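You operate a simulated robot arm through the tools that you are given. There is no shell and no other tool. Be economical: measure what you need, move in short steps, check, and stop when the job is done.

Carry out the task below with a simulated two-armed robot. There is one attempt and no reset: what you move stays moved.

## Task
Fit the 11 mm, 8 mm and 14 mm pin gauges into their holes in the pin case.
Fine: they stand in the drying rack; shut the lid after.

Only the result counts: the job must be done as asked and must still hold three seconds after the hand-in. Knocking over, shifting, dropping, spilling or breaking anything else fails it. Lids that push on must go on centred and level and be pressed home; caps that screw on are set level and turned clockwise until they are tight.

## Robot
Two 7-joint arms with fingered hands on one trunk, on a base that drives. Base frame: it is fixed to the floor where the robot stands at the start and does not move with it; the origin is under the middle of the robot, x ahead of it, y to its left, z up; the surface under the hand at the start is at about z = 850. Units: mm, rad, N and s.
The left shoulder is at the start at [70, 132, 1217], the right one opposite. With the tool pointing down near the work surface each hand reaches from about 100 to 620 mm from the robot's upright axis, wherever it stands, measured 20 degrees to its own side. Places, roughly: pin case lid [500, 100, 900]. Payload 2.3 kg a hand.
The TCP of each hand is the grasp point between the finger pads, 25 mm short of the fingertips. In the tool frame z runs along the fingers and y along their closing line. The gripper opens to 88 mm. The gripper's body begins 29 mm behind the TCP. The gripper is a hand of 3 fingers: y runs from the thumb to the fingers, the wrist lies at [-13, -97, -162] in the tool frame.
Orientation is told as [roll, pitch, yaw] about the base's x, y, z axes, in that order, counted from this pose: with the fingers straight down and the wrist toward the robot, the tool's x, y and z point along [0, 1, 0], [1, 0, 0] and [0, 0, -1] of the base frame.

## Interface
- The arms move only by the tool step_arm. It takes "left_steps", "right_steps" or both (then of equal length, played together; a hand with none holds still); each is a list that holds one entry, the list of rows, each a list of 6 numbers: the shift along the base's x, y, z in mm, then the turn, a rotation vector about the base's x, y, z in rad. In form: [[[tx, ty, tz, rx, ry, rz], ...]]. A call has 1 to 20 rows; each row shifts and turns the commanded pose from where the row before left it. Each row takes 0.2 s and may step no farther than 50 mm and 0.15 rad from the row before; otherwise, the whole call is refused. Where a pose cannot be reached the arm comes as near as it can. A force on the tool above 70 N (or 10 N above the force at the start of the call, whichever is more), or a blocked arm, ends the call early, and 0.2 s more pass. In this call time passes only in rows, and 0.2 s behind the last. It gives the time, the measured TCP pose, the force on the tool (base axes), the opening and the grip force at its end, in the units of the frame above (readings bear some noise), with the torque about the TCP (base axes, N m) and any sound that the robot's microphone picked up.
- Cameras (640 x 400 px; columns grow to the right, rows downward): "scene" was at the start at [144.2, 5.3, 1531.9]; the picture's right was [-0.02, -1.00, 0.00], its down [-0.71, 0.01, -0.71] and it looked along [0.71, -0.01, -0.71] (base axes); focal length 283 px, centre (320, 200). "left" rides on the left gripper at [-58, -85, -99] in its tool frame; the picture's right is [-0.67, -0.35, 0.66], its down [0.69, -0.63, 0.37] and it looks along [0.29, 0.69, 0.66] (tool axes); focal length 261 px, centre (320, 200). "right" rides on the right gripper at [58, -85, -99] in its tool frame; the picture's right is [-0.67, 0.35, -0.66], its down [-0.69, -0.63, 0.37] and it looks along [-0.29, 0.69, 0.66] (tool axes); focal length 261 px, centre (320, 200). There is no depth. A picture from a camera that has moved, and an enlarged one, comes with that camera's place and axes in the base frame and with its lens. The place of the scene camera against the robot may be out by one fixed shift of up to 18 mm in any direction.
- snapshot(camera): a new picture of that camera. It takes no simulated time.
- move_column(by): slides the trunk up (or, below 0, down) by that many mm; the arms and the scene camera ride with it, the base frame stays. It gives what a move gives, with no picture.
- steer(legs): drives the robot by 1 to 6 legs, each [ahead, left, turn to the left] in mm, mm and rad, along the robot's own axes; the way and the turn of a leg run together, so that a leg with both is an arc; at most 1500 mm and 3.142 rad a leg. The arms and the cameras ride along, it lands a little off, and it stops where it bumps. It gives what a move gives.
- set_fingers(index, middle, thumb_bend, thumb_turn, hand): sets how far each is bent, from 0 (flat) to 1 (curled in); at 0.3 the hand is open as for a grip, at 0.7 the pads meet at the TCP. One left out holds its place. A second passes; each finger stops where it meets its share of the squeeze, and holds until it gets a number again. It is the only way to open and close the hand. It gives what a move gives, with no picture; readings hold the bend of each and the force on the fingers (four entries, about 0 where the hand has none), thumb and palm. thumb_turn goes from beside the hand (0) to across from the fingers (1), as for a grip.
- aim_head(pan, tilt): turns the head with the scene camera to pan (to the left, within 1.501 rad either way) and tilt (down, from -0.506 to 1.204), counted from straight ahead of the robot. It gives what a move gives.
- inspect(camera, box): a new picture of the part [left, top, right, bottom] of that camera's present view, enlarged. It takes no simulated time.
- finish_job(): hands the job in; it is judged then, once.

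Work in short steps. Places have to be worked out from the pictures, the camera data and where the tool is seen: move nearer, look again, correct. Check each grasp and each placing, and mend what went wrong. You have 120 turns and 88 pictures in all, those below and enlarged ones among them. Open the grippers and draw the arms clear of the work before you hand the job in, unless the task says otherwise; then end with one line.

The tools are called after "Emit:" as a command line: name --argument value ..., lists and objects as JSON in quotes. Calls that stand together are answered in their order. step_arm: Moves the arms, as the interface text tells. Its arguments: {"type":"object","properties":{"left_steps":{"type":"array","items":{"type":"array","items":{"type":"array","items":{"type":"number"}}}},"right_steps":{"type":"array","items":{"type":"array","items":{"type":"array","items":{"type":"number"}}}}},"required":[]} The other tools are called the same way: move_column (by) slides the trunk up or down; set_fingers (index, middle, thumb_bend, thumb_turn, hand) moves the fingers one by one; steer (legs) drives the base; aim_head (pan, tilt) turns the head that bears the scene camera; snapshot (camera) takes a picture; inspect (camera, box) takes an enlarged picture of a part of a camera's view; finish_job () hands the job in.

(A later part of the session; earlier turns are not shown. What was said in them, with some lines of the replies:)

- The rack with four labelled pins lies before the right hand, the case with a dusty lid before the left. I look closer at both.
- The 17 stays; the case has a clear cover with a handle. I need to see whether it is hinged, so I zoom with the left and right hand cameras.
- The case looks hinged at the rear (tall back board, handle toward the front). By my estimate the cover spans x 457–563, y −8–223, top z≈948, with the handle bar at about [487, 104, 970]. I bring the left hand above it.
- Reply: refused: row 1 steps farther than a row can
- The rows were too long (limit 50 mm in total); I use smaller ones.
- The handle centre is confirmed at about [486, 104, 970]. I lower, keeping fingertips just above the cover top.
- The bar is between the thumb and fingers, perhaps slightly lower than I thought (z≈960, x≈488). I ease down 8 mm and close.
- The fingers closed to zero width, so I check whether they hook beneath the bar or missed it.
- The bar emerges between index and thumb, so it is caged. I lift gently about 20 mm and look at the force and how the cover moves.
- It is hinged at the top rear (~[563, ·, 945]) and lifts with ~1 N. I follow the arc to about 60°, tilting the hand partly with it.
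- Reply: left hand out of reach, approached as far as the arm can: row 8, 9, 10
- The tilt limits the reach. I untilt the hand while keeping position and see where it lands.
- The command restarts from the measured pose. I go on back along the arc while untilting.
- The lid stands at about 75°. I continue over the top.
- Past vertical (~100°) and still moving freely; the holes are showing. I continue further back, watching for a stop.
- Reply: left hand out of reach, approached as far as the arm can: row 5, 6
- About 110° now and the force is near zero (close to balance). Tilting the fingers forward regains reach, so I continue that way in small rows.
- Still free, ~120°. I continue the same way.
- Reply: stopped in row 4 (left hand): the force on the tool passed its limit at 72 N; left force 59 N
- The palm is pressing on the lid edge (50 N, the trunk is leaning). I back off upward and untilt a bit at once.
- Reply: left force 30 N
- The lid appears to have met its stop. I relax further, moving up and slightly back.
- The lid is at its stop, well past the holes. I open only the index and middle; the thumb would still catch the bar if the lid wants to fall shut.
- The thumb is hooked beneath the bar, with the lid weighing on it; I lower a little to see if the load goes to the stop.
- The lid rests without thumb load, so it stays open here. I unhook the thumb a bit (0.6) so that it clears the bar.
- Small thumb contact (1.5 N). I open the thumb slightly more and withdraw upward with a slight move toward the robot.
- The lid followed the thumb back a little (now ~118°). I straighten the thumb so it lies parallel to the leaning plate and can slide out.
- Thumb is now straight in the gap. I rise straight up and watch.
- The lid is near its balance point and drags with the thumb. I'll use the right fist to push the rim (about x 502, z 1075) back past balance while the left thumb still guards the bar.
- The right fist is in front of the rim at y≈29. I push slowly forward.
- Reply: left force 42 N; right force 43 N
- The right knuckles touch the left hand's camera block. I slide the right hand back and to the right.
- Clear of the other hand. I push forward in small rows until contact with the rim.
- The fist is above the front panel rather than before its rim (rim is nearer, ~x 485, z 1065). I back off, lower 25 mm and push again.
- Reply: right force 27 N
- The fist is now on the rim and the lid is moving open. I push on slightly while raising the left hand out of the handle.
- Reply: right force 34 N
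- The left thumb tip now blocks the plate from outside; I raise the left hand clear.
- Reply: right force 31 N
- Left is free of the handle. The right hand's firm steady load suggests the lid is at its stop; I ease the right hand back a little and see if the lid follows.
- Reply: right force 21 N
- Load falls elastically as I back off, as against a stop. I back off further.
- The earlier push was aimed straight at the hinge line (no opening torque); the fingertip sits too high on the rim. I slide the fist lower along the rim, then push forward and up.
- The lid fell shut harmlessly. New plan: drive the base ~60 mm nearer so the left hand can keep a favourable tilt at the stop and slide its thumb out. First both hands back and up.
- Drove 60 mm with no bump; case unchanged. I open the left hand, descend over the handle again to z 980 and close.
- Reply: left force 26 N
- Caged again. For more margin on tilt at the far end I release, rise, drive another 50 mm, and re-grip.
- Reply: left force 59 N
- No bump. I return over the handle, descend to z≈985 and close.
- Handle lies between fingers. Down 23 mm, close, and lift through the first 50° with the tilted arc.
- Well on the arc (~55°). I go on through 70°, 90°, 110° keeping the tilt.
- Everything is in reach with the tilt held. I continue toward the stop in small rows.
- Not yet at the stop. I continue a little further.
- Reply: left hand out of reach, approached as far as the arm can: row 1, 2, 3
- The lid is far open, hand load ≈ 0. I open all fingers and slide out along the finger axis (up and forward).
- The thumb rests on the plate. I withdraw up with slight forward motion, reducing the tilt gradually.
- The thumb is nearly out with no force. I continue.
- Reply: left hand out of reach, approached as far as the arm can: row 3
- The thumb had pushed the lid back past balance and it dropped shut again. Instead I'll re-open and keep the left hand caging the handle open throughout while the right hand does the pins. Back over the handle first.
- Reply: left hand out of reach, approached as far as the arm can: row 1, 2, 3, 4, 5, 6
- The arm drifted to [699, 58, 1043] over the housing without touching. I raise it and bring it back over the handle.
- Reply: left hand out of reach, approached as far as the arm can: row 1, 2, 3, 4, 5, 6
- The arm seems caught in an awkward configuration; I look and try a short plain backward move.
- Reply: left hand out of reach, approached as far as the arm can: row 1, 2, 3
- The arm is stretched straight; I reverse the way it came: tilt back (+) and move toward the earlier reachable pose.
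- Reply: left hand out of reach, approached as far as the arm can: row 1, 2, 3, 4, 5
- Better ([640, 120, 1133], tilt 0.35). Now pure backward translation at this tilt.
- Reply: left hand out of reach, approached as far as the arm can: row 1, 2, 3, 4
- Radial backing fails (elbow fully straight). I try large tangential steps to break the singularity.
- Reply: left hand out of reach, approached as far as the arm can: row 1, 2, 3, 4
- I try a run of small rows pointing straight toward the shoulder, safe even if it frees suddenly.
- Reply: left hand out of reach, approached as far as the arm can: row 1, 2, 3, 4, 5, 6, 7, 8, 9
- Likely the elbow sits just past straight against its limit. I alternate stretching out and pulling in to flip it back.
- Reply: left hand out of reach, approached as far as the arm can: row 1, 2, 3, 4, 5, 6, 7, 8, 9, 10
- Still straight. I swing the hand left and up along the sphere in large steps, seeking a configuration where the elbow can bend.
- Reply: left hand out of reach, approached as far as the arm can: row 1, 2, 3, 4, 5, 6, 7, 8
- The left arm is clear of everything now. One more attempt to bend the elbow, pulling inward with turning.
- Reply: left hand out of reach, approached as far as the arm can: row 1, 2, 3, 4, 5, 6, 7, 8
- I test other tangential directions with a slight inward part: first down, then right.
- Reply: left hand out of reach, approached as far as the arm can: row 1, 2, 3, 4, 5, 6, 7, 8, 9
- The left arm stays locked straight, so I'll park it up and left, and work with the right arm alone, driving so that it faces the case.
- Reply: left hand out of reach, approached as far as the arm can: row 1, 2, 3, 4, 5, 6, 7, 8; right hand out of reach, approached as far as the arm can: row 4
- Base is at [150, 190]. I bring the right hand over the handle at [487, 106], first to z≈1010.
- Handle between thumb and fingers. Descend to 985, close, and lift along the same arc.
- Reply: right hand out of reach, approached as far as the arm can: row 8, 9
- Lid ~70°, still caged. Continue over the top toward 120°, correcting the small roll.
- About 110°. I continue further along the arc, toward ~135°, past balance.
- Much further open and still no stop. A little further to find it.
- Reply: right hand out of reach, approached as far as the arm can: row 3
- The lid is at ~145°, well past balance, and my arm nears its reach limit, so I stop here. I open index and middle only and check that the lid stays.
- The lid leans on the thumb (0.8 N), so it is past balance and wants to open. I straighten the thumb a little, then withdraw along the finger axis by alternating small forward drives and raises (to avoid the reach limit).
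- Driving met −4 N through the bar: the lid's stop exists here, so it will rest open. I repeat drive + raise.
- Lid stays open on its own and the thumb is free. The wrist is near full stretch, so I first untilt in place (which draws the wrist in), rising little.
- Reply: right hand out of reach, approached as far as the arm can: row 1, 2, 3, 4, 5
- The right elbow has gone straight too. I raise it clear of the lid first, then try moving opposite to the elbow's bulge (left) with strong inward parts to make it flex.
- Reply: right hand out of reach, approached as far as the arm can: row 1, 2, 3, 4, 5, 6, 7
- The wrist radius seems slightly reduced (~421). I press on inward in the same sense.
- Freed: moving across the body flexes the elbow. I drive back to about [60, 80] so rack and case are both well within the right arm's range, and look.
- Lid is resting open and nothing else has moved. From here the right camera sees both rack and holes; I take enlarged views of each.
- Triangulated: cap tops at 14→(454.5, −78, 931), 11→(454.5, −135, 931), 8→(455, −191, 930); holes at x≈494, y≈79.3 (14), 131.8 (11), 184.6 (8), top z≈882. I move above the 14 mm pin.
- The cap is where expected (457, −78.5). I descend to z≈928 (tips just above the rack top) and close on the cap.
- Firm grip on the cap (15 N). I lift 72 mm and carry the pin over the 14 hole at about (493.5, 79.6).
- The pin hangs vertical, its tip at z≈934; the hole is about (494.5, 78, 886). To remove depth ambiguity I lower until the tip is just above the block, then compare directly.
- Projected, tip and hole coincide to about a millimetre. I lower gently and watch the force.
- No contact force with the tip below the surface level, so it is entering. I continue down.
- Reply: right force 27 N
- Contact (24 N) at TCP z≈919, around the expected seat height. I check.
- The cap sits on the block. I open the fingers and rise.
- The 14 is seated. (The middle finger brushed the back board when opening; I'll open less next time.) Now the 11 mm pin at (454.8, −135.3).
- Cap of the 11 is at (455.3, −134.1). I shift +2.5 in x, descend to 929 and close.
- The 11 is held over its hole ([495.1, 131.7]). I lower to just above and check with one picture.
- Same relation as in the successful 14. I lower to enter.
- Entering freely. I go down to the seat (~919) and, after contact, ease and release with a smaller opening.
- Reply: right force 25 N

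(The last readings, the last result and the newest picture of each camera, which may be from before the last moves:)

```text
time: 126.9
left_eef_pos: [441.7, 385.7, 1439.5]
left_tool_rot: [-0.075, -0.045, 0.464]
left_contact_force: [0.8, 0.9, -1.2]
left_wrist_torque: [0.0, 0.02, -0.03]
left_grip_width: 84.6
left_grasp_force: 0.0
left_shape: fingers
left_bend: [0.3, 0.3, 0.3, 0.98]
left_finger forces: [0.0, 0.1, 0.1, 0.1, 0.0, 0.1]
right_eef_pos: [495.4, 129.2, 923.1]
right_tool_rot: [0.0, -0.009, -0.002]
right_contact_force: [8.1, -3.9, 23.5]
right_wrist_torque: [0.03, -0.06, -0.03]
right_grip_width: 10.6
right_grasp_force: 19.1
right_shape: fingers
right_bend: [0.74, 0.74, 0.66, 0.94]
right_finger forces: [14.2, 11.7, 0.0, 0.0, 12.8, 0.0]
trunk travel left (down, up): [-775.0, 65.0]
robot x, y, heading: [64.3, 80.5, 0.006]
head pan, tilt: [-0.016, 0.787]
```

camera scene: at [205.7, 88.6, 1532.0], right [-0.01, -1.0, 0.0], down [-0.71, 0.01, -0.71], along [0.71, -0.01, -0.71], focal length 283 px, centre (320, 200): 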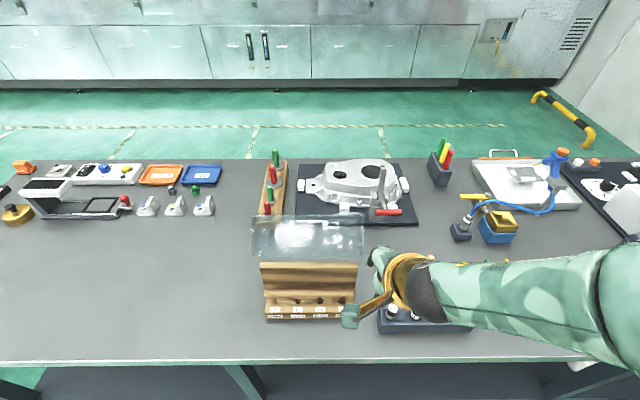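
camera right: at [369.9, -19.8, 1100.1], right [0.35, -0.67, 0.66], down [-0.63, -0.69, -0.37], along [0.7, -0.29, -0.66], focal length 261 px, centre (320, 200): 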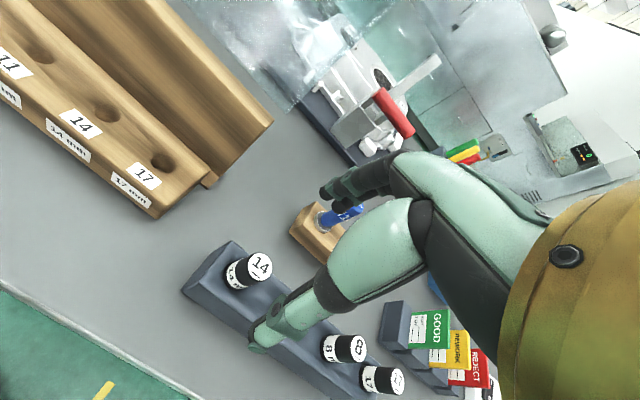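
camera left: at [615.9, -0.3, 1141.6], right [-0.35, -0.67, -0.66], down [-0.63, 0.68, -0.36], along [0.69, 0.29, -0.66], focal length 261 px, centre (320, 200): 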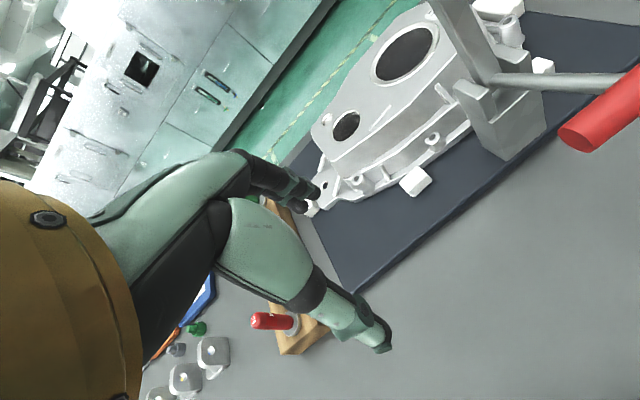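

Seated (23 N at ~921). Ease, open to 0.5, rise, and look.

Emit:
step_arm --right_steps '[[[0, 0, 1.5, 0, 0, 0], [0, 0, 0, 0, 0, 0]]]'

Emit:
set_fingers --hand "right" --index 0.48 --middle 0.48 --thumb_bend 0.4

Emit:
step_arm --right_steps '[[[0, 0, 15, 0, 0, 0], [0, 0, 25, 0, 0, 0], [0, 0, 35, 0, 0, 0], [0, 0, 10, 0, 0, 0], [0, 0, 0, 0, 0, 0]]]'

Emit:
inspect --camera "right" --box '[100, 150, 380, 350]'

```text
time: 127.5
left_eef_pos: [442.7, 386.5, 1438.1]
left_tool_rot: [-0.074, -0.049, 0.464]
left_contact_force: [1.0, 0.0, 1.3]
left_wrist_torque: [0.02, -0.03, -0.01]
left_grip_width: 84.5
left_grasp_force: 0.0
left_shape: fingers
left_bend: [0.3, 0.3, 0.3, 0.98]
left_finger forces: [0.1, 0.0, 0.0, 0.0, 0.0, 0.0]
right_eef_pos: [495.5, 128.7, 922.7]
right_tool_rot: [0.0, -0.005, -0.003]
right_contact_force: [11.2, -5.0, 23.1]
right_wrist_torque: [0.01, -0.19, -0.03]
right_grip_width: 10.5
right_grasp_force: 19.8
right_shape: fingers
right_bend: [0.74, 0.74, 0.67, 0.94]
right_finger forces: [14.7, 12.5, 0.1, 0.1, 12.0, 0.0]
trunk travel left (down, up): [-775.0, 65.0]
robot x, y, heading: [63.2, 80.6, 0.008]
head pan, tilt: [-0.016, 0.787]
```

```text
time: 128.5
left_eef_pos: [441.7, 388.2, 1438.1]
left_tool_rot: [-0.079, -0.047, 0.465]
left_contact_force: [0.4, 0.1, -0.5]
left_wrist_torque: [0.02, 0.03, 0.02]
left_grip_width: 84.4
left_grasp_force: 0.0
left_shape: fingers
left_bend: [0.3, 0.3, 0.3, 0.98]
left_finger forces: [0.0, 0.1, 0.0, 0.0, 0.1, 0.0]
right_eef_pos: [493.6, 131.4, 922.3]
right_tool_rot: [-0.001, -0.003, -0.002]
right_contact_force: [-3.8, 1.0, -1.2]
right_wrist_torque: [-0.01, 0.05, 0.05]
right_grip_width: 54.2
right_grasp_force: 2.2
right_shape: fingers
right_bend: [0.48, 0.5, 0.4, 0.97]
right_finger forces: [0.0, 4.1, 0.0, 0.1, 0.0, 0.0]
trunk travel left (down, up): [-775.0, 65.0]
robot x, y, heading: [62.5, 83.8, 0.012]
head pan, tilt: [-0.016, 0.787]
```

```text
time: 129.7
left_eef_pos: [445.5, 388.7, 1438.0]
left_tool_rot: [-0.077, -0.044, 0.464]
left_contact_force: [-0.3, 0.2, 0.2]
left_wrist_torque: [0.01, 0.01, 0.0]
left_grip_width: 84.5
left_grasp_force: 0.1
left_shape: fingers
left_bend: [0.3, 0.3, 0.3, 0.98]
left_finger forces: [0.0, 0.0, 0.0, 0.0, 0.0, 0.1]
right_eef_pos: [494.7, 130.2, 1006.7]
right_tool_rot: [-0.001, -0.001, 0.001]
right_contact_force: [0.6, 0.3, -1.3]
right_wrist_torque: [0.0, -0.02, -0.01]
right_grip_width: 54.3
right_grasp_force: 0.1
right_shape: fingers
right_bend: [0.48, 0.48, 0.4, 0.97]
right_finger forces: [0.1, 0.1, 0.1, 0.1, 0.1, 0.1]
trunk travel left (down, up): [-775.0, 65.0]
robot x, y, heading: [56.5, 81.2, 0.007]
head pan, tilt: [-0.016, 0.787]
```

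```text
2.00 times, centred on (240, 250) of right
camera zoom: at [409.2, 187.3, 1105.6], right [0.35, -0.67, 0.66], down [-0.63, -0.69, -0.37], along [0.7, -0.29, -0.66], focal length 521 px, centre (480, 100)
```

zoom: 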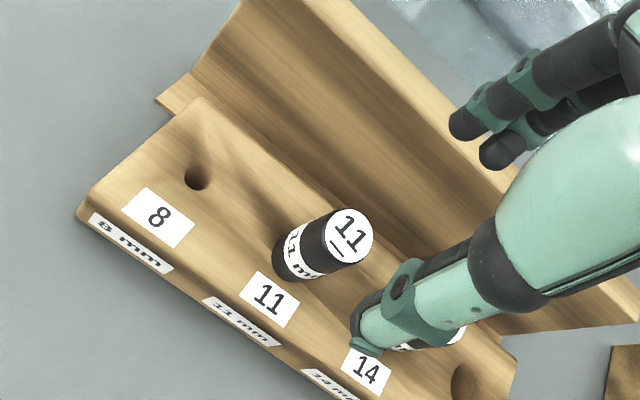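

The 11 is seated. Now the 8 mm pin at (455.5, −191.3).

Emit:
step_arm --right_steps '[[[-4.9, -40.2, 0, 0, 0, 0], [-4.9, -40.2, 0, 0, 0, 0], [-4.9, -40.2, 0, 0, 0, 0], [-4.9, -40.2, 0, 0, 0, 0], [-4.9, -40.2, 0, 0, 0, 0], [-4.9, -40.2, 0, 0, 0, 0], [-4.9, -40.2, 0, 0, 0, 0], [-4.9, -40.1, 0, 0, 0, 0], [0, 0, 0, 0, 0, 0], [0, 0, 0, 0, 0, 0]]]'

Emit:
set_fingers --hand "right" --index 0.35 --middle 0.35 --thumb_bend 0.35

Emit:
inspect --camera "right" --box '[180, 150, 420, 330]'

```text
time: 131.9
left_eef_pos: [442.5, 389.9, 1435.7]
left_tool_rot: [-0.077, -0.045, 0.462]
left_contact_force: [0.0, 0.0, 1.1]
left_wrist_torque: [-0.02, 0.0, -0.02]
left_grip_width: 84.5
left_grasp_force: 0.1
left_shape: fingers
left_bend: [0.3, 0.3, 0.3, 0.98]
left_finger forces: [0.1, 0.1, 0.0, 0.0, 0.1, 0.0]
right_eef_pos: [455.1, -191.7, 1007.1]
right_tool_rot: [-0.002, -0.003, -0.002]
right_contact_force: [0.1, 0.1, 0.0]
right_wrist_torque: [0.02, 0.02, 0.0]
right_grip_width: 54.6
right_grasp_force: 0.0
right_shape: fingers
right_bend: [0.48, 0.48, 0.4, 0.97]
right_finger forces: [0.1, 0.0, 0.0, 0.1, 0.1, 0.1]
trunk travel left (down, up): [-775.0, 65.0]
robot x, y, heading: [63.3, 80.2, 0.008]
head pan, tilt: [-0.016, 0.787]
```

```text
time: 132.9
left_eef_pos: [443.3, 388.8, 1437.3]
left_tool_rot: [-0.077, -0.047, 0.464]
left_contact_force: [-0.2, 0.2, -0.2]
left_wrist_torque: [0.02, 0.01, 0.01]
left_grip_width: 84.7
left_grasp_force: 0.1
left_shape: fingers
left_bend: [0.3, 0.3, 0.3, 0.98]
left_finger forces: [0.0, 0.0, 0.1, 0.1, 0.0, 0.2]
right_eef_pos: [455.2, -191.7, 1007.4]
right_tool_rot: [-0.002, -0.002, 0.0]
right_contact_force: [-0.9, 0.5, -0.6]
right_wrist_torque: [0.0, 0.01, 0.02]
right_grip_width: 73.8
right_grasp_force: 0.1
right_shape: fingers
right_bend: [0.35, 0.35, 0.35, 0.97]
right_finger forces: [0.1, 0.0, 0.0, 0.0, 0.1, 0.0]
trunk travel left (down, up): [-775.0, 65.0]
robot x, y, heading: [63.7, 81.0, 0.007]
head pan, tilt: [-0.016, 0.787]
```

```text
2.22 times, centred on (300, 240) of right
camera zoom: at [370.3, -134.5, 1106.0], right [0.35, -0.67, 0.66], down [-0.63, -0.69, -0.37], along [0.7, -0.29, -0.66], focal length 579 px, centre (364, 111)
```

zoom: 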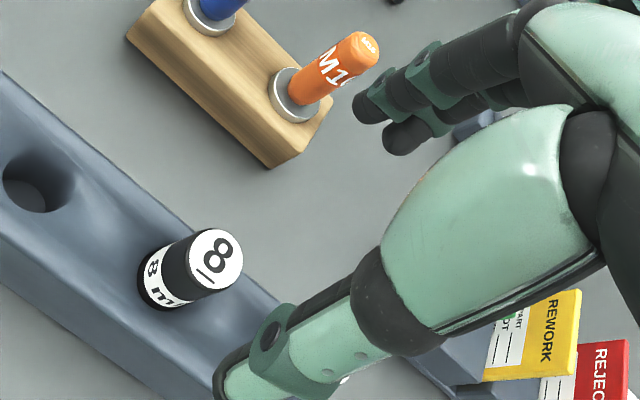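

Aligned within a millimetre. I descend, close, lift and carry to above the 8 hole (target TCP ≈ [494, 183.7]).

Emit:
step_arm --right_steps '[[[0, 0.6, -25, 0, 0, 0], [0, 0, -25, 0, 0, 0], [0, 0, -17, 0, 0, 0], [0, 0, -11, 0, 0, 0], [0, 0, 0, 0, 0, 0]]]'

Emit:
set_fingers --hand "right" --index 0.75 --middle 0.75 --thumb_bend 0.75

Emit:
step_arm --right_steps '[[[0, 0, 12, 0, 0, 0], [0, 0, 20, 0, 0, 0], [0, 0, 25, 0, 0, 0], [0, 0, 15, 0, 0, 0], [4.3, 41.6, 0, 0, 0, 0], [4.3, 41.6, 0, 0, 0, 0], [4.3, 41.6, 0, 0, 0, 0], [4.3, 41.6, 0, 0, 0, 0], [4.3, 41.6, 0, 0, 0, 0], [4.3, 41.6, 0, 0, 0, 0], [4.3, 41.6, 0, 0, 0, 0], [4.3, 41.6, 0, 0, 0, 0], [4.3, 41.6, 0, 0, 0, 0], [0, 0, 0, 0, 0, 0], [0, 0, 0, 0, 0, 0]]]'

```text
time: 134.1
left_eef_pos: [443.2, 388.3, 1437.9]
left_tool_rot: [-0.076, -0.045, 0.464]
left_contact_force: [0.1, -0.1, 0.2]
left_wrist_torque: [0.03, 0.02, -0.03]
left_grip_width: 84.6
left_grasp_force: 0.1
left_shape: fingers
left_bend: [0.3, 0.3, 0.3, 0.98]
left_finger forces: [0.0, 0.0, 0.1, 0.0, 0.1, 0.0]
right_eef_pos: [454.1, -189.9, 928.0]
right_tool_rot: [0.0, -0.005, 0.0]
right_contact_force: [-0.6, -1.0, -0.2]
right_wrist_torque: [0.02, 0.02, 0.0]
right_grip_width: 73.9
right_grasp_force: 0.1
right_shape: fingers
right_bend: [0.35, 0.35, 0.35, 0.97]
right_finger forces: [0.1, 0.0, 0.0, 0.0, 0.1, 0.0]
trunk travel left (down, up): [-775.0, 65.0]
robot x, y, heading: [61.7, 84.8, 0.009]
head pan, tilt: [-0.016, 0.787]
```

```text
time: 135.1
left_eef_pos: [444.1, 387.5, 1437.5]
left_tool_rot: [-0.076, -0.045, 0.465]
left_contact_force: [0.0, 0.3, 0.9]
left_wrist_torque: [-0.02, -0.02, -0.03]
left_grip_width: 84.6
left_grasp_force: 0.0
left_shape: fingers
left_bend: [0.3, 0.3, 0.3, 0.98]
left_finger forces: [0.0, 0.1, 0.0, 0.0, 0.1, 0.0]
right_eef_pos: [454.9, -190.5, 928.7]
right_tool_rot: [0.0, -0.001, 0.0]
right_contact_force: [1.8, -1.4, 0.6]
right_wrist_torque: [-0.02, -0.05, -0.03]
right_grip_width: 11.5
right_grasp_force: 14.9
right_shape: fingers
right_bend: [0.73, 0.73, 0.64, 0.95]
right_finger forces: [9.8, 6.4, 0.0, 0.0, 13.0, 0.0]
trunk travel left (down, up): [-775.0, 65.0]
robot x, y, heading: [62.3, 83.9, 0.005]
head pan, tilt: [-0.016, 0.787]
```

```text
time: 138.3
left_eef_pos: [444.0, 388.0, 1437.6]
left_tool_rot: [-0.076, -0.045, 0.465]
left_contact_force: [0.0, 0.0, 0.3]
left_wrist_torque: [0.03, 0.01, 0.03]
left_grip_width: 84.4
left_grasp_force: 0.2
left_shape: fingers
left_bend: [0.3, 0.3, 0.3, 0.98]
left_finger forces: [0.1, 0.1, 0.0, 0.1, 0.1, 0.0]
right_eef_pos: [491.6, 185.6, 1000.5]
right_tool_rot: [-0.001, -0.002, -0.002]
right_contact_force: [0.2, -0.5, -0.6]
right_wrist_torque: [0.0, 0.0, 0.01]
right_grip_width: 11.0
right_grasp_force: 14.0
right_shape: fingers
right_bend: [0.73, 0.74, 0.64, 0.95]
right_finger forces: [8.6, 5.8, 0.1, 0.0, 12.8, 0.1]
trunk travel left (down, up): [-775.0, 65.0]
robot x, y, heading: [66.4, 79.7, 0.002]
head pan, tilt: [-0.016, 0.787]
```

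I lower to just above the surface with a small correction and check with a picture.

Emit:
step_arm --right_steps '[[[1, -0.6, -15, 0, 0, 0], [0.8, -0.6, -15, 0, 0, 0], [0, 0, -11, 0, 0, 0], [0, 0, 0, 0, 0, 0], [0, 0, 0, 0, 0, 0]]]'

Emit:
inspect --camera "right" --box '[200, 180, 340, 290]'

```text
time: 139.5
left_eef_pos: [444.3, 388.9, 1437.8]
left_tool_rot: [-0.078, -0.045, 0.464]
left_contact_force: [0.1, 0.2, -0.6]
left_wrist_torque: [0.0, 0.0, 0.03]
left_grip_width: 84.4
left_grasp_force: 0.0
left_shape: fingers
left_bend: [0.3, 0.3, 0.3, 0.98]
left_finger forces: [0.1, 0.0, 0.0, 0.0, 0.0, 0.0]
right_eef_pos: [494.6, 183.9, 958.9]
right_tool_rot: [-0.002, -0.001, -0.001]
right_contact_force: [-0.2, 0.2, -1.4]
right_wrist_torque: [0.02, 0.0, -0.01]
right_grip_width: 11.0
right_grasp_force: 13.7
right_shape: fingers
right_bend: [0.73, 0.74, 0.64, 0.95]
right_finger forces: [8.7, 5.8, 0.0, 0.0, 12.7, 0.0]
trunk travel left (down, up): [-775.0, 65.0]
robot x, y, heading: [61.5, 79.3, 0.006]
head pan, tilt: [-0.016, 0.787]
```

```text
3.64 times, centred on (270, 235) of right
camera zoom: at [409.5, 241.0, 1058.3], right [0.35, -0.67, 0.66], down [-0.63, -0.69, -0.37], along [0.7, -0.29, -0.66], focal length 948 px, centre (502, 73)
```

zoom: 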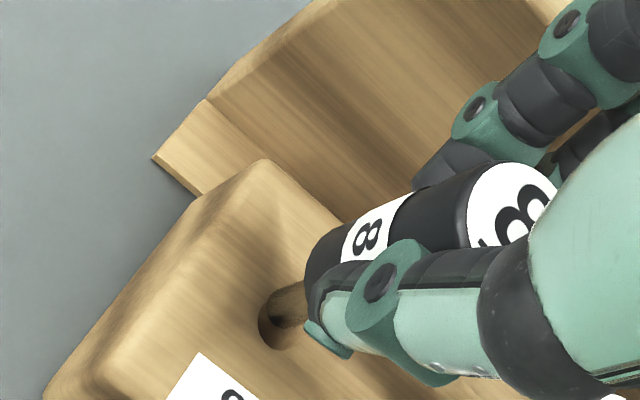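

The hole-to-pin relation matches the two earlier ones within ~0.7 mm. I lower with a −0.5 mm y correction.

Emit:
step_arm --right_steps '[[[0, -0.5, -4, 0, 0, 0], [0, 0, -4, 0, 0, 0], [0, 0, -4, 0, 0, 0], [0, 0, -4, 0, 0, 0]]]'

```text
time: 140.5
left_eef_pos: [443.7, 388.5, 1437.1]
left_tool_rot: [-0.075, -0.044, 0.465]
left_contact_force: [0.1, 0.7, -0.1]
left_wrist_torque: [0.05, 0.0, 0.03]
left_grip_width: 84.9
left_grasp_force: 0.1
left_shape: fingers
left_bend: [0.3, 0.3, 0.3, 0.98]
left_finger forces: [0.2, 0.2, 0.1, 0.0, 0.0, 0.0]
right_eef_pos: [495.6, 182.1, 943.4]
right_tool_rot: [-0.002, -0.002, -0.001]
right_contact_force: [-0.4, 0.4, -1.0]
right_wrist_torque: [-0.02, 0.02, 0.03]
right_grip_width: 10.9
right_grasp_force: 13.6
right_shape: fingers
right_bend: [0.73, 0.74, 0.64, 0.95]
right_finger forces: [8.6, 6.2, 0.0, 0.0, 12.8, 0.0]
trunk travel left (down, up): [-775.0, 65.0]
robot x, y, heading: [61.6, 77.2, 0.009]
head pan, tilt: [-0.016, 0.787]
```

Entering freely. Down to the seat.

Emit:
step_arm --right_steps '[[[0, 0, -5, 0, 0, 0], [0, 0, -5, 0, 0, 0], [0, 0, -5, 0, 0, 0], [0, 0, -5, 0, 0, 0], [0, 0, -4, 0, 0, 0]]]'

```text
time: 141.7
left_eef_pos: [441.3, 385.3, 1439.1]
left_tool_rot: [-0.075, -0.05, 0.464]
left_contact_force: [-0.6, -0.8, 0.4]
left_wrist_torque: [-0.04, -0.01, -0.01]
left_grip_width: 84.7
left_grasp_force: 0.0
left_shape: fingers
left_bend: [0.3, 0.3, 0.3, 0.98]
left_finger forces: [0.0, 0.0, 0.0, 0.0, 0.1, 0.1]
right_eef_pos: [496.4, 179.8, 922.1]
right_tool_rot: [-0.001, -0.009, -0.002]
right_contact_force: [5.9, -2.6, 21.8]
right_wrist_torque: [0.05, 0.02, 0.02]
right_grip_width: 10.6
right_grasp_force: 19.0
right_shape: fingers
right_bend: [0.74, 0.74, 0.66, 0.94]
right_finger forces: [12.8, 10.7, 0.2, 0.0, 14.1, 0.1]
trunk travel left (down, up): [-775.0, 65.0]
robot x, y, heading: [63.8, 81.6, 0.004]
head pan, tilt: [-0.016, 0.787]
```

Seated like the others (22 N at ~921). Ease, release and rise, then a picture.

Emit:
step_arm --right_steps '[[[0, 0, 1.5, 0, 0, 0], [0, 0, 0, 0, 0, 0]]]'

Emit:
set_fingers --hand "right" --index 0.5 --middle 0.5 --thumb_bend 0.4

Emit:
step_arm --right_steps '[[[0, 0, 15, 0, 0, 0], [0, 0, 25, 0, 0, 0], [0, 0, 35, 0, 0, 0], [0, 0, 30, 0, 0, 0], [0, -20, 40, 0, 0, 0], [0, -40, 20, 0, 0, 0], [0, -45, 0, 0, 0, 0], [0, -45, 0, 0, 0, 0], [0, -45, 0, 0, 0, 0], [0, -45, 0, 0, 0, 0], [0, -20, 0, 0, 0, 0]]]'

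Emit:
inspect --camera "scene" --box '[230, 190, 430, 340]'

```text
time: 142.3
left_eef_pos: [443.1, 385.8, 1438.7]
left_tool_rot: [-0.077, -0.047, 0.464]
left_contact_force: [0.0, -0.7, -0.1]
left_wrist_torque: [-0.04, 0.03, 0.02]
left_grip_width: 84.5
left_grasp_force: 0.1
left_shape: fingers
left_bend: [0.3, 0.3, 0.3, 0.98]
left_finger forces: [0.0, 0.0, 0.0, 0.0, 0.1, 0.0]
right_eef_pos: [495.9, 180.8, 922.9]
right_tool_rot: [-0.001, -0.006, 0.001]
right_contact_force: [6.1, -2.8, 18.4]
right_wrist_torque: [0.02, -0.06, 0.0]
right_grip_width: 10.4
right_grasp_force: 18.3
right_shape: fingers
right_bend: [0.74, 0.74, 0.66, 0.94]
right_finger forces: [13.2, 10.5, 0.1, 0.1, 12.7, 0.0]
trunk travel left (down, up): [-775.0, 65.0]
robot x, y, heading: [60.6, 82.4, 0.006]
head pan, tilt: [-0.016, 0.787]
```

```text
time: 143.3
left_eef_pos: [442.1, 389.4, 1437.7]
left_tool_rot: [-0.079, -0.048, 0.463]
left_contact_force: [0.6, -0.4, -0.3]
left_wrist_torque: [-0.01, 0.02, 0.0]
left_grip_width: 84.6
left_grasp_force: 0.1
left_shape: fingers
left_bend: [0.3, 0.3, 0.3, 0.98]
left_finger forces: [0.0, 0.0, 0.0, 0.0, 0.0, 0.2]
right_eef_pos: [494.9, 182.8, 921.7]
right_tool_rot: [-0.002, -0.004, -0.002]
right_contact_force: [-4.1, 1.2, -0.3]
right_wrist_torque: [0.01, 0.07, 0.03]
right_grip_width: 51.9
right_grasp_force: 2.0
right_shape: fingers
right_bend: [0.5, 0.53, 0.4, 0.97]
right_finger forces: [0.0, 4.4, 0.1, 0.1, 0.0, 0.0]
trunk travel left (down, up): [-775.0, 65.0]
robot x, y, heading: [65.4, 83.4, 0.009]
head pan, tilt: [-0.016, 0.787]
```

```text
time: 145.7
left_eef_pos: [445.0, 388.3, 1437.9]
left_tool_rot: [-0.077, -0.049, 0.463]
left_contact_force: [0.7, -0.4, 0.1]
left_wrist_torque: [0.01, -0.01, 0.02]
left_grip_width: 84.5
left_grasp_force: 0.2
left_shape: fingers
left_bend: [0.3, 0.3, 0.3, 0.98]
left_finger forces: [0.1, 0.0, 0.0, 0.1, 0.0, 0.0]
right_eef_pos: [495.7, -79.4, 1086.5]
right_tool_rot: [0.001, -0.002, 0.001]
right_contact_force: [0.0, 0.3, -0.6]
right_wrist_torque: [0.03, -0.01, 0.02]
right_grip_width: 52.0
right_grasp_force: 0.1
right_shape: fingers
right_bend: [0.5, 0.5, 0.4, 0.97]
right_finger forces: [0.0, 0.0, 0.0, 0.0, 0.0, 0.0]
trunk travel left (down, up): [-775.0, 65.0]
robot x, y, heading: [60.5, 80.2, 0.009]
head pan, tilt: [-0.016, 0.787]
```

```text
2.67 times, centred on (330, 265) of scene
camera zoom: at [206.1, 87.2, 1531.9], right [-0.01, -1.0, 0.0], down [-0.71, 0.01, -0.71], along [0.71, -0.01, -0.71], focal length 755 px, centre (293, 27)
```

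zoom: 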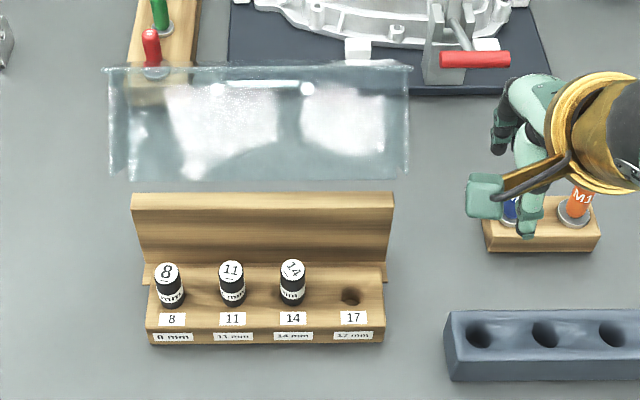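

All three pins are seated, the 17 remains in the rack. To shut the lid I go behind it: close the hand to a fist, drive 110 mm ahead, and bring the fist behind the front panel at about [690, 30, 1050].

Emit:
set_fingers --hand "right" --index 0.7 --middle 0.7 --thumb_bend 0.7

Emit:
steer --legs '[[110, 0, 0]]'

Emit:
step_arm --right_steps '[[[20, 0, 5, 0, 0, 0], [25, 0, 0, 0, 0, 0], [25, 0, 0, 0, 0, 0], [10, 0, 0, 0, 0, 0], [0, 40, 0, 0, 0, 0], [0, 40, 0, 0, 0, 0], [0, 35, 0, 0, 0, 0], [0, 0, 0, 0, 0, 0]]]'

```text
time: 146.7
left_eef_pos: [443.7, 389.5, 1438.1]
left_tool_rot: [-0.077, -0.046, 0.465]
left_contact_force: [-0.6, 0.6, -0.3]
left_wrist_torque: [0.02, 0.04, 0.03]
left_grip_width: 84.4
left_grasp_force: 0.0
left_shape: fingers
left_bend: [0.3, 0.3, 0.3, 0.98]
left_finger forces: [0.0, 0.0, 0.0, 0.0, 0.0, 0.0]
right_eef_pos: [496.6, -77.6, 1085.3]
right_tool_rot: [-0.002, -0.001, -0.001]
right_contact_force: [0.5, -0.2, -0.7]
right_wrist_torque: [0.02, 0.02, -0.01]
right_grip_width: 0.3
right_grasp_force: 0.1
right_shape: fingers
right_bend: [0.7, 0.7, 0.7, 0.97]
right_finger forces: [0.1, 0.1, 0.0, 0.0, 0.0, 0.1]
trunk travel left (down, up): [-775.0, 65.0]
robot x, y, heading: [65.0, 84.4, 0.009]
head pan, tilt: [-0.016, 0.787]
```

```text
time: 147.9
left_eef_pos: [545.6, 389.1, 1439.2]
left_tool_rot: [-0.078, -0.05, 0.462]
left_contact_force: [0.5, 0.3, 0.0]
left_wrist_torque: [0.0, 0.0, 0.03]
left_grip_width: 84.6
left_grasp_force: 0.0
left_shape: fingers
left_bend: [0.3, 0.3, 0.3, 0.98]
left_finger forces: [0.0, 0.0, 0.0, 0.1, 0.0, 0.0]
right_eef_pos: [598.2, -78.2, 1089.0]
right_tool_rot: [-0.003, -0.009, -0.002]
right_contact_force: [-0.4, -0.1, 0.3]
right_wrist_torque: [-0.01, -0.02, -0.03]
right_grip_width: 0.0
right_grasp_force: 0.1
right_shape: fingers
right_bend: [0.7, 0.7, 0.7, 0.97]
right_finger forces: [0.0, 0.1, 0.0, 0.1, 0.0, 0.1]
trunk travel left (down, up): [-775.0, 65.0]
robot x, y, heading: [172.3, 80.8, 0.002]
head pan, tilt: [-0.016, 0.787]
```

```text
time: 149.7
left_eef_pos: [551.1, 389.0, 1437.9]
left_tool_rot: [-0.075, -0.046, 0.463]
left_contact_force: [0.3, 0.8, -0.6]
left_wrist_torque: [-0.04, 0.0, 0.01]
left_grip_width: 84.4
left_grasp_force: 0.1
left_shape: fingers
left_bend: [0.3, 0.3, 0.3, 0.98]
left_finger forces: [0.1, 0.0, 0.0, 0.0, 0.0, 0.1]
right_eef_pos: [682.4, 37.1, 1091.5]
right_tool_rot: [-0.001, -0.003, -0.002]
right_contact_force: [0.7, 0.6, -0.3]
right_wrist_torque: [0.0, -0.02, 0.0]
right_grip_width: 0.1
right_grasp_force: 0.0
right_shape: fingers
right_bend: [0.7, 0.7, 0.7, 0.97]
right_finger forces: [0.1, 0.0, 0.0, 0.0, 0.0, 0.0]
trunk travel left (down, up): [-775.0, 65.0]
robot x, y, heading: [170.8, 78.4, 0.012]
head pan, tilt: [-0.016, 0.787]
```

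The fist is behind the lid. I lower to z≈1066 and push toward the robot in small rows.

Emit:
step_arm --right_steps '[[[0, -4, -13, 0, 0, 0], [0, 0, -12, 0, 0, 0], [-10, 0, 0, 0, 0, 0], [-10, 0, 0, 0, 0, 0], [-10, 0, 0, 0, 0, 0], [-8, 0, 0, 0, 0, 0], [-8, 0, 0, 0, 0, 0], [-8, 0, 0, 0, 0, 0]]]'

```text
time: 151.5
left_eef_pos: [552.3, 388.4, 1437.1]
left_tool_rot: [-0.077, -0.044, 0.463]
left_contact_force: [0.0, 0.1, 0.1]
left_wrist_torque: [0.01, 0.0, 0.0]
left_grip_width: 84.3
left_grasp_force: 0.0
left_shape: fingers
left_bend: [0.3, 0.3, 0.3, 0.98]
left_finger forces: [0.0, 0.0, 0.1, 0.1, 0.0, 0.0]
right_eef_pos: [631.8, 24.4, 1067.4]
right_tool_rot: [0.026, 0.005, -0.031]
right_contact_force: [2.8, -1.8, 3.9]
right_wrist_torque: [-0.01, -0.08, -0.04]
right_grip_width: 0.0
right_grasp_force: 3.0
right_shape: fingers
right_bend: [0.68, 0.7, 0.73, 0.98]
right_finger forces: [0.1, 0.0, 0.0, 0.0, 6.1, 0.0]
trunk travel left (down, up): [-775.0, 65.0]
robot x, y, heading: [169.5, 82.6, 0.001]
head pan, tilt: [-0.016, 0.787]
```

Contact with about 5 N; the lid is being moved. I continue.

Emit:
step_arm --right_steps '[[[-8, 0, 0, 0, 0, 0], [-8, 0, 0, 0, 0, 0], [-8, 0, 0, 0, 0, 0], [-8, 0, 0, 0, 0, 0]]]'

```text
time: 152.5
left_eef_pos: [551.3, 386.2, 1438.2]
left_tool_rot: [-0.074, -0.047, 0.462]
left_contact_force: [0.0, -0.4, -0.8]
left_wrist_torque: [0.04, -0.02, 0.0]
left_grip_width: 84.4
left_grasp_force: 0.0
left_shape: fingers
left_bend: [0.3, 0.3, 0.3, 0.98]
left_finger forces: [0.0, 0.0, 0.0, 0.0, 0.1, 0.1]
right_eef_pos: [602.5, 22.9, 1077.1]
right_tool_rot: [0.03, -0.019, -0.032]
right_contact_force: [21.3, -8.6, 46.0]
right_wrist_torque: [-0.49, -0.81, 0.07]
right_grip_width: 0.0
right_grasp_force: 26.3
right_shape: fingers
right_bend: [0.65, 0.63, 0.77, 0.99]
right_finger forces: [0.0, 33.4, 0.0, 0.0, 19.2, 0.0]
trunk travel left (down, up): [-775.0, 65.0]
robot x, y, heading: [167.8, 82.7, 0.006]
head pan, tilt: [-0.016, 0.787]
```

The fist is riding on top of the panel edge (46 N). I lift off, go back +x, lower, and push on the plate behind the edge instead.

Emit:
step_arm --right_steps '[[[4, 0, 10, -0.01, 0, 0.01], [10, 0, 8, -0.01, 0, 0.01], [15, 0, 0, -0.01, 0, 0.01], [15, 0, 0, 0, 0, 0], [15, 0, 0, 0, 0, 0], [0, 0, 0, 0, 0, 0]]]'

Emit:
snapshot --camera "scene"

```text
time: 153.9
left_eef_pos: [551.0, 389.9, 1437.6]
left_tool_rot: [-0.077, -0.046, 0.462]
left_contact_force: [-0.2, 0.2, 0.6]
left_wrist_torque: [-0.03, -0.02, 0.0]
left_grip_width: 84.7
left_grasp_force: 0.1
left_shape: fingers
left_bend: [0.3, 0.3, 0.3, 0.98]
left_finger forces: [0.1, 0.0, 0.0, 0.0, 0.0, 0.0]
right_eef_pos: [657.7, 33.8, 1084.1]
right_tool_rot: [-0.031, -0.002, 0.027]
right_contact_force: [0.3, 1.0, -0.1]
right_wrist_torque: [-0.02, 0.01, 0.01]
right_grip_width: 0.1
right_grasp_force: 0.1
right_shape: fingers
right_bend: [0.7, 0.7, 0.7, 0.98]
right_finger forces: [0.1, 0.0, 0.0, 0.1, 0.0, 0.1]
trunk travel left (down, up): [-775.0, 65.0]
robot x, y, heading: [171.9, 84.1, 0.011]
head pan, tilt: [-0.016, 0.787]
```

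```text
1 pictures are left
camera scene: at [313.1, 89.5, 1531.9], right [-0.01, -1.0, 0.0], down [-0.71, 0.01, -0.71], along [0.71, -0.01, -0.71], focal length 283 px, centre (320, 200)
```

scene: 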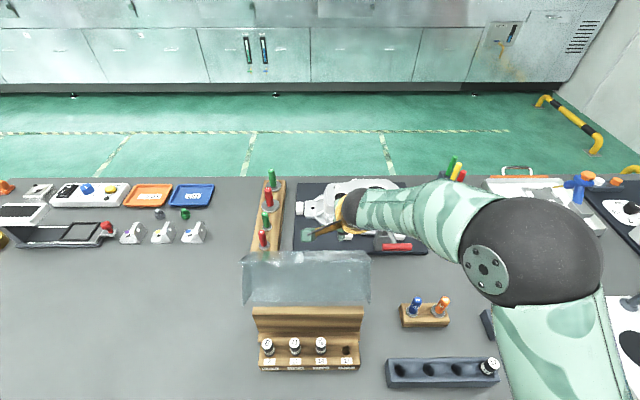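

The lid fell back to its stop; the earlier push was too low (aimed at the hinge). I push higher, near the rim (tips at z≈1071), where the lever is long.

Emit:
step_arm --right_steps '[[[0, 0, 12, 0.015, 0, -0.015], [-12, 0, 0, 0.015, 0, -0.012], [-12, 0, 0, 0, 0, 0], [-10, 0, 0, 0, 0, 0], [-10, 0, 0, 0, 0, 0], [-8, 0, 0, 0, 0, 0], [-8, 0, 0, 0, 0, 0], [-8, 0, 0, 0, 0, 0], [-8, 0, 0, 0, 0, 0]]]'

```text
time: 155.9
left_eef_pos: [549.7, 389.5, 1438.4]
left_tool_rot: [-0.077, -0.047, 0.46]
left_contact_force: [-0.7, -0.2, 0.2]
left_wrist_torque: [0.02, -0.02, -0.02]
left_grip_width: 84.0
left_grasp_force: 0.0
left_shape: fingers
left_bend: [0.3, 0.3, 0.3, 0.98]
left_finger forces: [0.1, 0.0, 0.1, 0.1, 0.0, 0.0]
right_eef_pos: [579.0, 32.2, 1097.1]
right_tool_rot: [0.005, -0.001, -0.003]
right_contact_force: [0.4, -0.3, 2.1]
right_wrist_torque: [0.05, 0.04, 0.04]
right_grip_width: 0.1
right_grasp_force: 1.6
right_shape: fingers
right_bend: [0.7, 0.7, 0.71, 0.98]
right_finger forces: [0.0, 0.1, 0.0, 0.1, 2.5, 0.1]
trunk travel left (down, up): [-775.0, 65.0]
robot x, y, heading: [171.2, 82.8, 0.007]
head pan, tilt: [-0.016, 0.787]
```

Light contact (2 N), the lid is following. I keep pushing.

Emit:
step_arm --right_steps '[[[-8, 0, 0, 0, 0, 0], [-8, 0, 0, 0, 0, 0], [-8, 0, 0, 0, 0, 0], [-8, 0, -1, 0, 0, 0], [-8, 0, -2, 0, 0, 0], [-8, 0, -3, 0, 0, 0], [-8, 0, -4, 0, 0, 0]]]'

```text
time: 157.5
left_eef_pos: [551.1, 388.6, 1437.7]
left_tool_rot: [-0.077, -0.048, 0.464]
left_contact_force: [0.9, -0.7, 0.0]
left_wrist_torque: [0.0, 0.01, 0.02]
left_grip_width: 84.6
left_grasp_force: 0.1
left_shape: fingers
left_bend: [0.3, 0.3, 0.3, 0.98]
left_finger forces: [0.1, 0.1, 0.1, 0.1, 0.1, 0.1]
right_eef_pos: [527.8, 33.1, 1089.1]
right_tool_rot: [-0.003, -0.003, 0.004]
right_contact_force: [-0.5, 0.3, 0.4]
right_wrist_torque: [0.03, -0.01, 0.01]
right_grip_width: 0.0
right_grasp_force: 0.1
right_shape: fingers
right_bend: [0.7, 0.7, 0.7, 0.98]
right_finger forces: [0.0, 0.1, 0.0, 0.0, 0.0, 0.1]
right hand out of reach, approached as far as the arm can: row 5, 6
trunk travel left (down, up): [-775.0, 65.0]
robot x, y, heading: [169.7, 80.5, 0.007]
head pan, tilt: [-0.016, 0.787]
```

Contact vanished: the lid has likely dropped shut. I verify by lowering the fist to feel for the lid top (expected TCP z≈973).

Emit:
step_arm --right_steps '[[[0, 0, -15, 0, 0, 0], [0, 5, -20, 0, 0, 0], [0, 5, -25, 0, 0, 0], [0, 0, -25, 0, 0, 0], [0, 0, -12, 0, 0, 0], [0, 0, -5, 0, 0, 0], [0, 0, -5, 0, 0, 0], [0, 0, -5, 0, 0, 0], [0, 0, -4, 0, 0, 0], [0, 0, -4, 0, 0, 0]]]'

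```text
time: 159.6
left_eef_pos: [539.7, 386.5, 1440.6]
left_tool_rot: [-0.082, -0.054, 0.462]
left_contact_force: [-1.3, -0.2, -0.7]
left_wrist_torque: [0.02, -0.01, 0.0]
left_grip_width: 84.6
left_grasp_force: 0.0
left_shape: fingers
left_bend: [0.3, 0.3, 0.3, 0.98]
left_finger forces: [0.1, 0.0, 0.1, 0.0, 0.0, 0.1]
right_eef_pos: [527.6, 42.7, 980.3]
right_tool_rot: [0.005, -0.036, -0.004]
right_contact_force: [-7.2, -1.7, 36.6]
right_wrist_torque: [0.23, 0.43, 0.07]
right_grip_width: 0.0
right_grasp_force: 18.7
right_shape: fingers
right_bend: [0.7, 0.7, 0.71, 0.98]
right_finger forces: [1.3, 0.6, 0.0, 0.0, 35.4, 0.0]
trunk travel left (down, up): [-775.0, 65.0]
robot x, y, heading: [169.8, 77.8, 0.002]
head pan, tilt: [-0.016, 0.787]
stopped in row 10 (right hand): the force on the tool passed its limit at 76 N (the readings are from after the stop); the commanded pose is now the measured one
```

The lid top is felt at the closed height and pressed home. I lift off, go back clear, and take the last picture.

Emit:
step_arm --right_steps '[[[0, 0, 15, 0, 0.015, 0], [0, 0, 30, 0, 0.015, 0], [0, 0, 40, 0, 0, 0], [0, -30, 35, 0, 0, 0], [0, -45, 0, 0, 0, 0], [0, -45, 0, 0, 0, 0], [0, -45, 0, 0, 0, 0]]]'

Emit:
set_fingers --hand "right" --index 0.3 --middle 0.3 --thumb_bend 0.3

Emit:
steer --legs '[[-170, 0, 0]]'

Emit:
snapshot --camera "scene"

```text
time: 161.2
left_eef_pos: [550.6, 386.2, 1439.0]
left_tool_rot: [-0.076, -0.046, 0.462]
left_contact_force: [0.1, 0.4, 0.7]
left_wrist_torque: [0.0, 0.03, 0.02]
left_grip_width: 84.4
left_grasp_force: 0.0
left_shape: fingers
left_bend: [0.3, 0.3, 0.3, 0.98]
left_finger forces: [0.1, 0.1, 0.1, 0.1, 0.1, 0.0]
right_eef_pos: [534.5, -121.8, 1094.3]
right_tool_rot: [0.005, 0.006, -0.001]
right_contact_force: [0.1, 0.0, 0.4]
right_wrist_torque: [0.03, 0.04, 0.04]
right_grip_width: 0.0
right_grasp_force: 0.2
right_shape: fingers
right_bend: [0.7, 0.7, 0.7, 0.98]
right_finger forces: [0.0, 0.0, 0.0, 0.1, 0.0, 0.1]
trunk travel left (down, up): [-775.0, 65.0]
robot x, y, heading: [169.1, 79.8, 0.004]
head pan, tilt: [-0.016, 0.787]
```

```text
time: 162.2
left_eef_pos: [550.8, 389.2, 1438.5]
left_tool_rot: [-0.076, -0.045, 0.463]
left_contact_force: [0.1, 0.1, 0.5]
left_wrist_torque: [-0.02, -0.01, 0.0]
left_grip_width: 84.8
left_grasp_force: 0.2
left_shape: fingers
left_bend: [0.3, 0.3, 0.3, 0.98]
left_finger forces: [0.0, 0.0, 0.0, 0.1, 0.0, 0.0]
right_eef_pos: [536.2, -118.8, 1095.3]
right_tool_rot: [0.0, 0.008, -0.003]
right_contact_force: [0.2, 0.8, 0.1]
right_wrist_torque: [0.02, -0.01, -0.01]
right_grip_width: 84.1
right_grasp_force: 0.0
right_shape: fingers
right_bend: [0.3, 0.3, 0.3, 0.98]
right_finger forces: [0.0, 0.0, 0.0, 0.0, 0.0, 0.0]
trunk travel left (down, up): [-775.0, 65.0]
robot x, y, heading: [170.5, 83.8, 0.006]
head pan, tilt: [-0.016, 0.787]
```

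```text
time: 163.7
left_eef_pos: [386.8, 386.9, 1436.0]
left_tool_rot: [-0.075, -0.043, 0.459]
left_contact_force: [0.3, -0.7, -0.1]
left_wrist_torque: [0.0, 0.0, 0.01]
left_grip_width: 84.4
left_grasp_force: 0.0
left_shape: fingers
left_bend: [0.3, 0.3, 0.3, 0.98]
left_finger forces: [0.0, 0.0, 0.0, 0.1, 0.0, 0.1]
right_eef_pos: [368.2, -120.9, 1093.3]
right_tool_rot: [0.002, 0.011, -0.007]
right_contact_force: [0.3, 0.4, 0.3]
right_wrist_torque: [0.02, 0.01, -0.02]
right_grip_width: 84.3
right_grasp_force: 0.0
right_shape: fingers
right_bend: [0.3, 0.3, 0.3, 0.98]
right_finger forces: [0.1, 0.0, 0.0, 0.0, 0.0, 0.1]
trunk travel left (down, up): [-775.0, 65.0]
robot x, y, heading: [-2.5, 80.1, 0.003]
head pan, tilt: [-0.016, 0.787]
```

```text
0 pictures are left
camera scene: at [148.0, 87.5, 1531.5], right [-0.01, -1.0, 0.0], down [-0.71, 0.01, -0.7], along [0.7, -0.01, -0.71], focal length 283 px, centre (320, 200)
```

scene: 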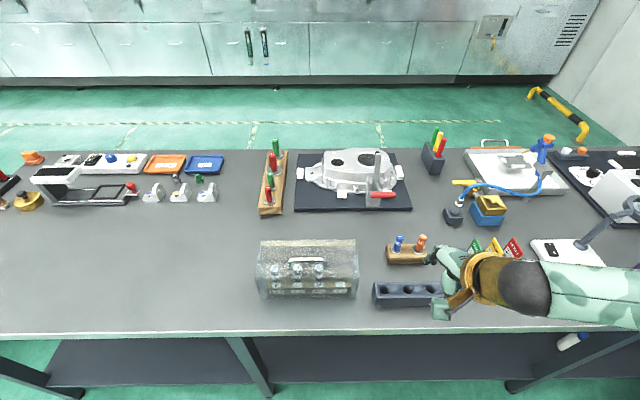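

The last picture shows the lid shut over the three pins, the 17 mm pin hidden behind the hand where it was last seen in the rack, and everything else in place. Both hands are open and clear, so I hand in.

Emit:
finish_job

```text
The job is handed in.
```

The 8, 11 and 14 mm pins are seated in their holes in the pin case, and the lid is shut and pressed down; it had dropped shut twice while I was opening it, with no visible harm.
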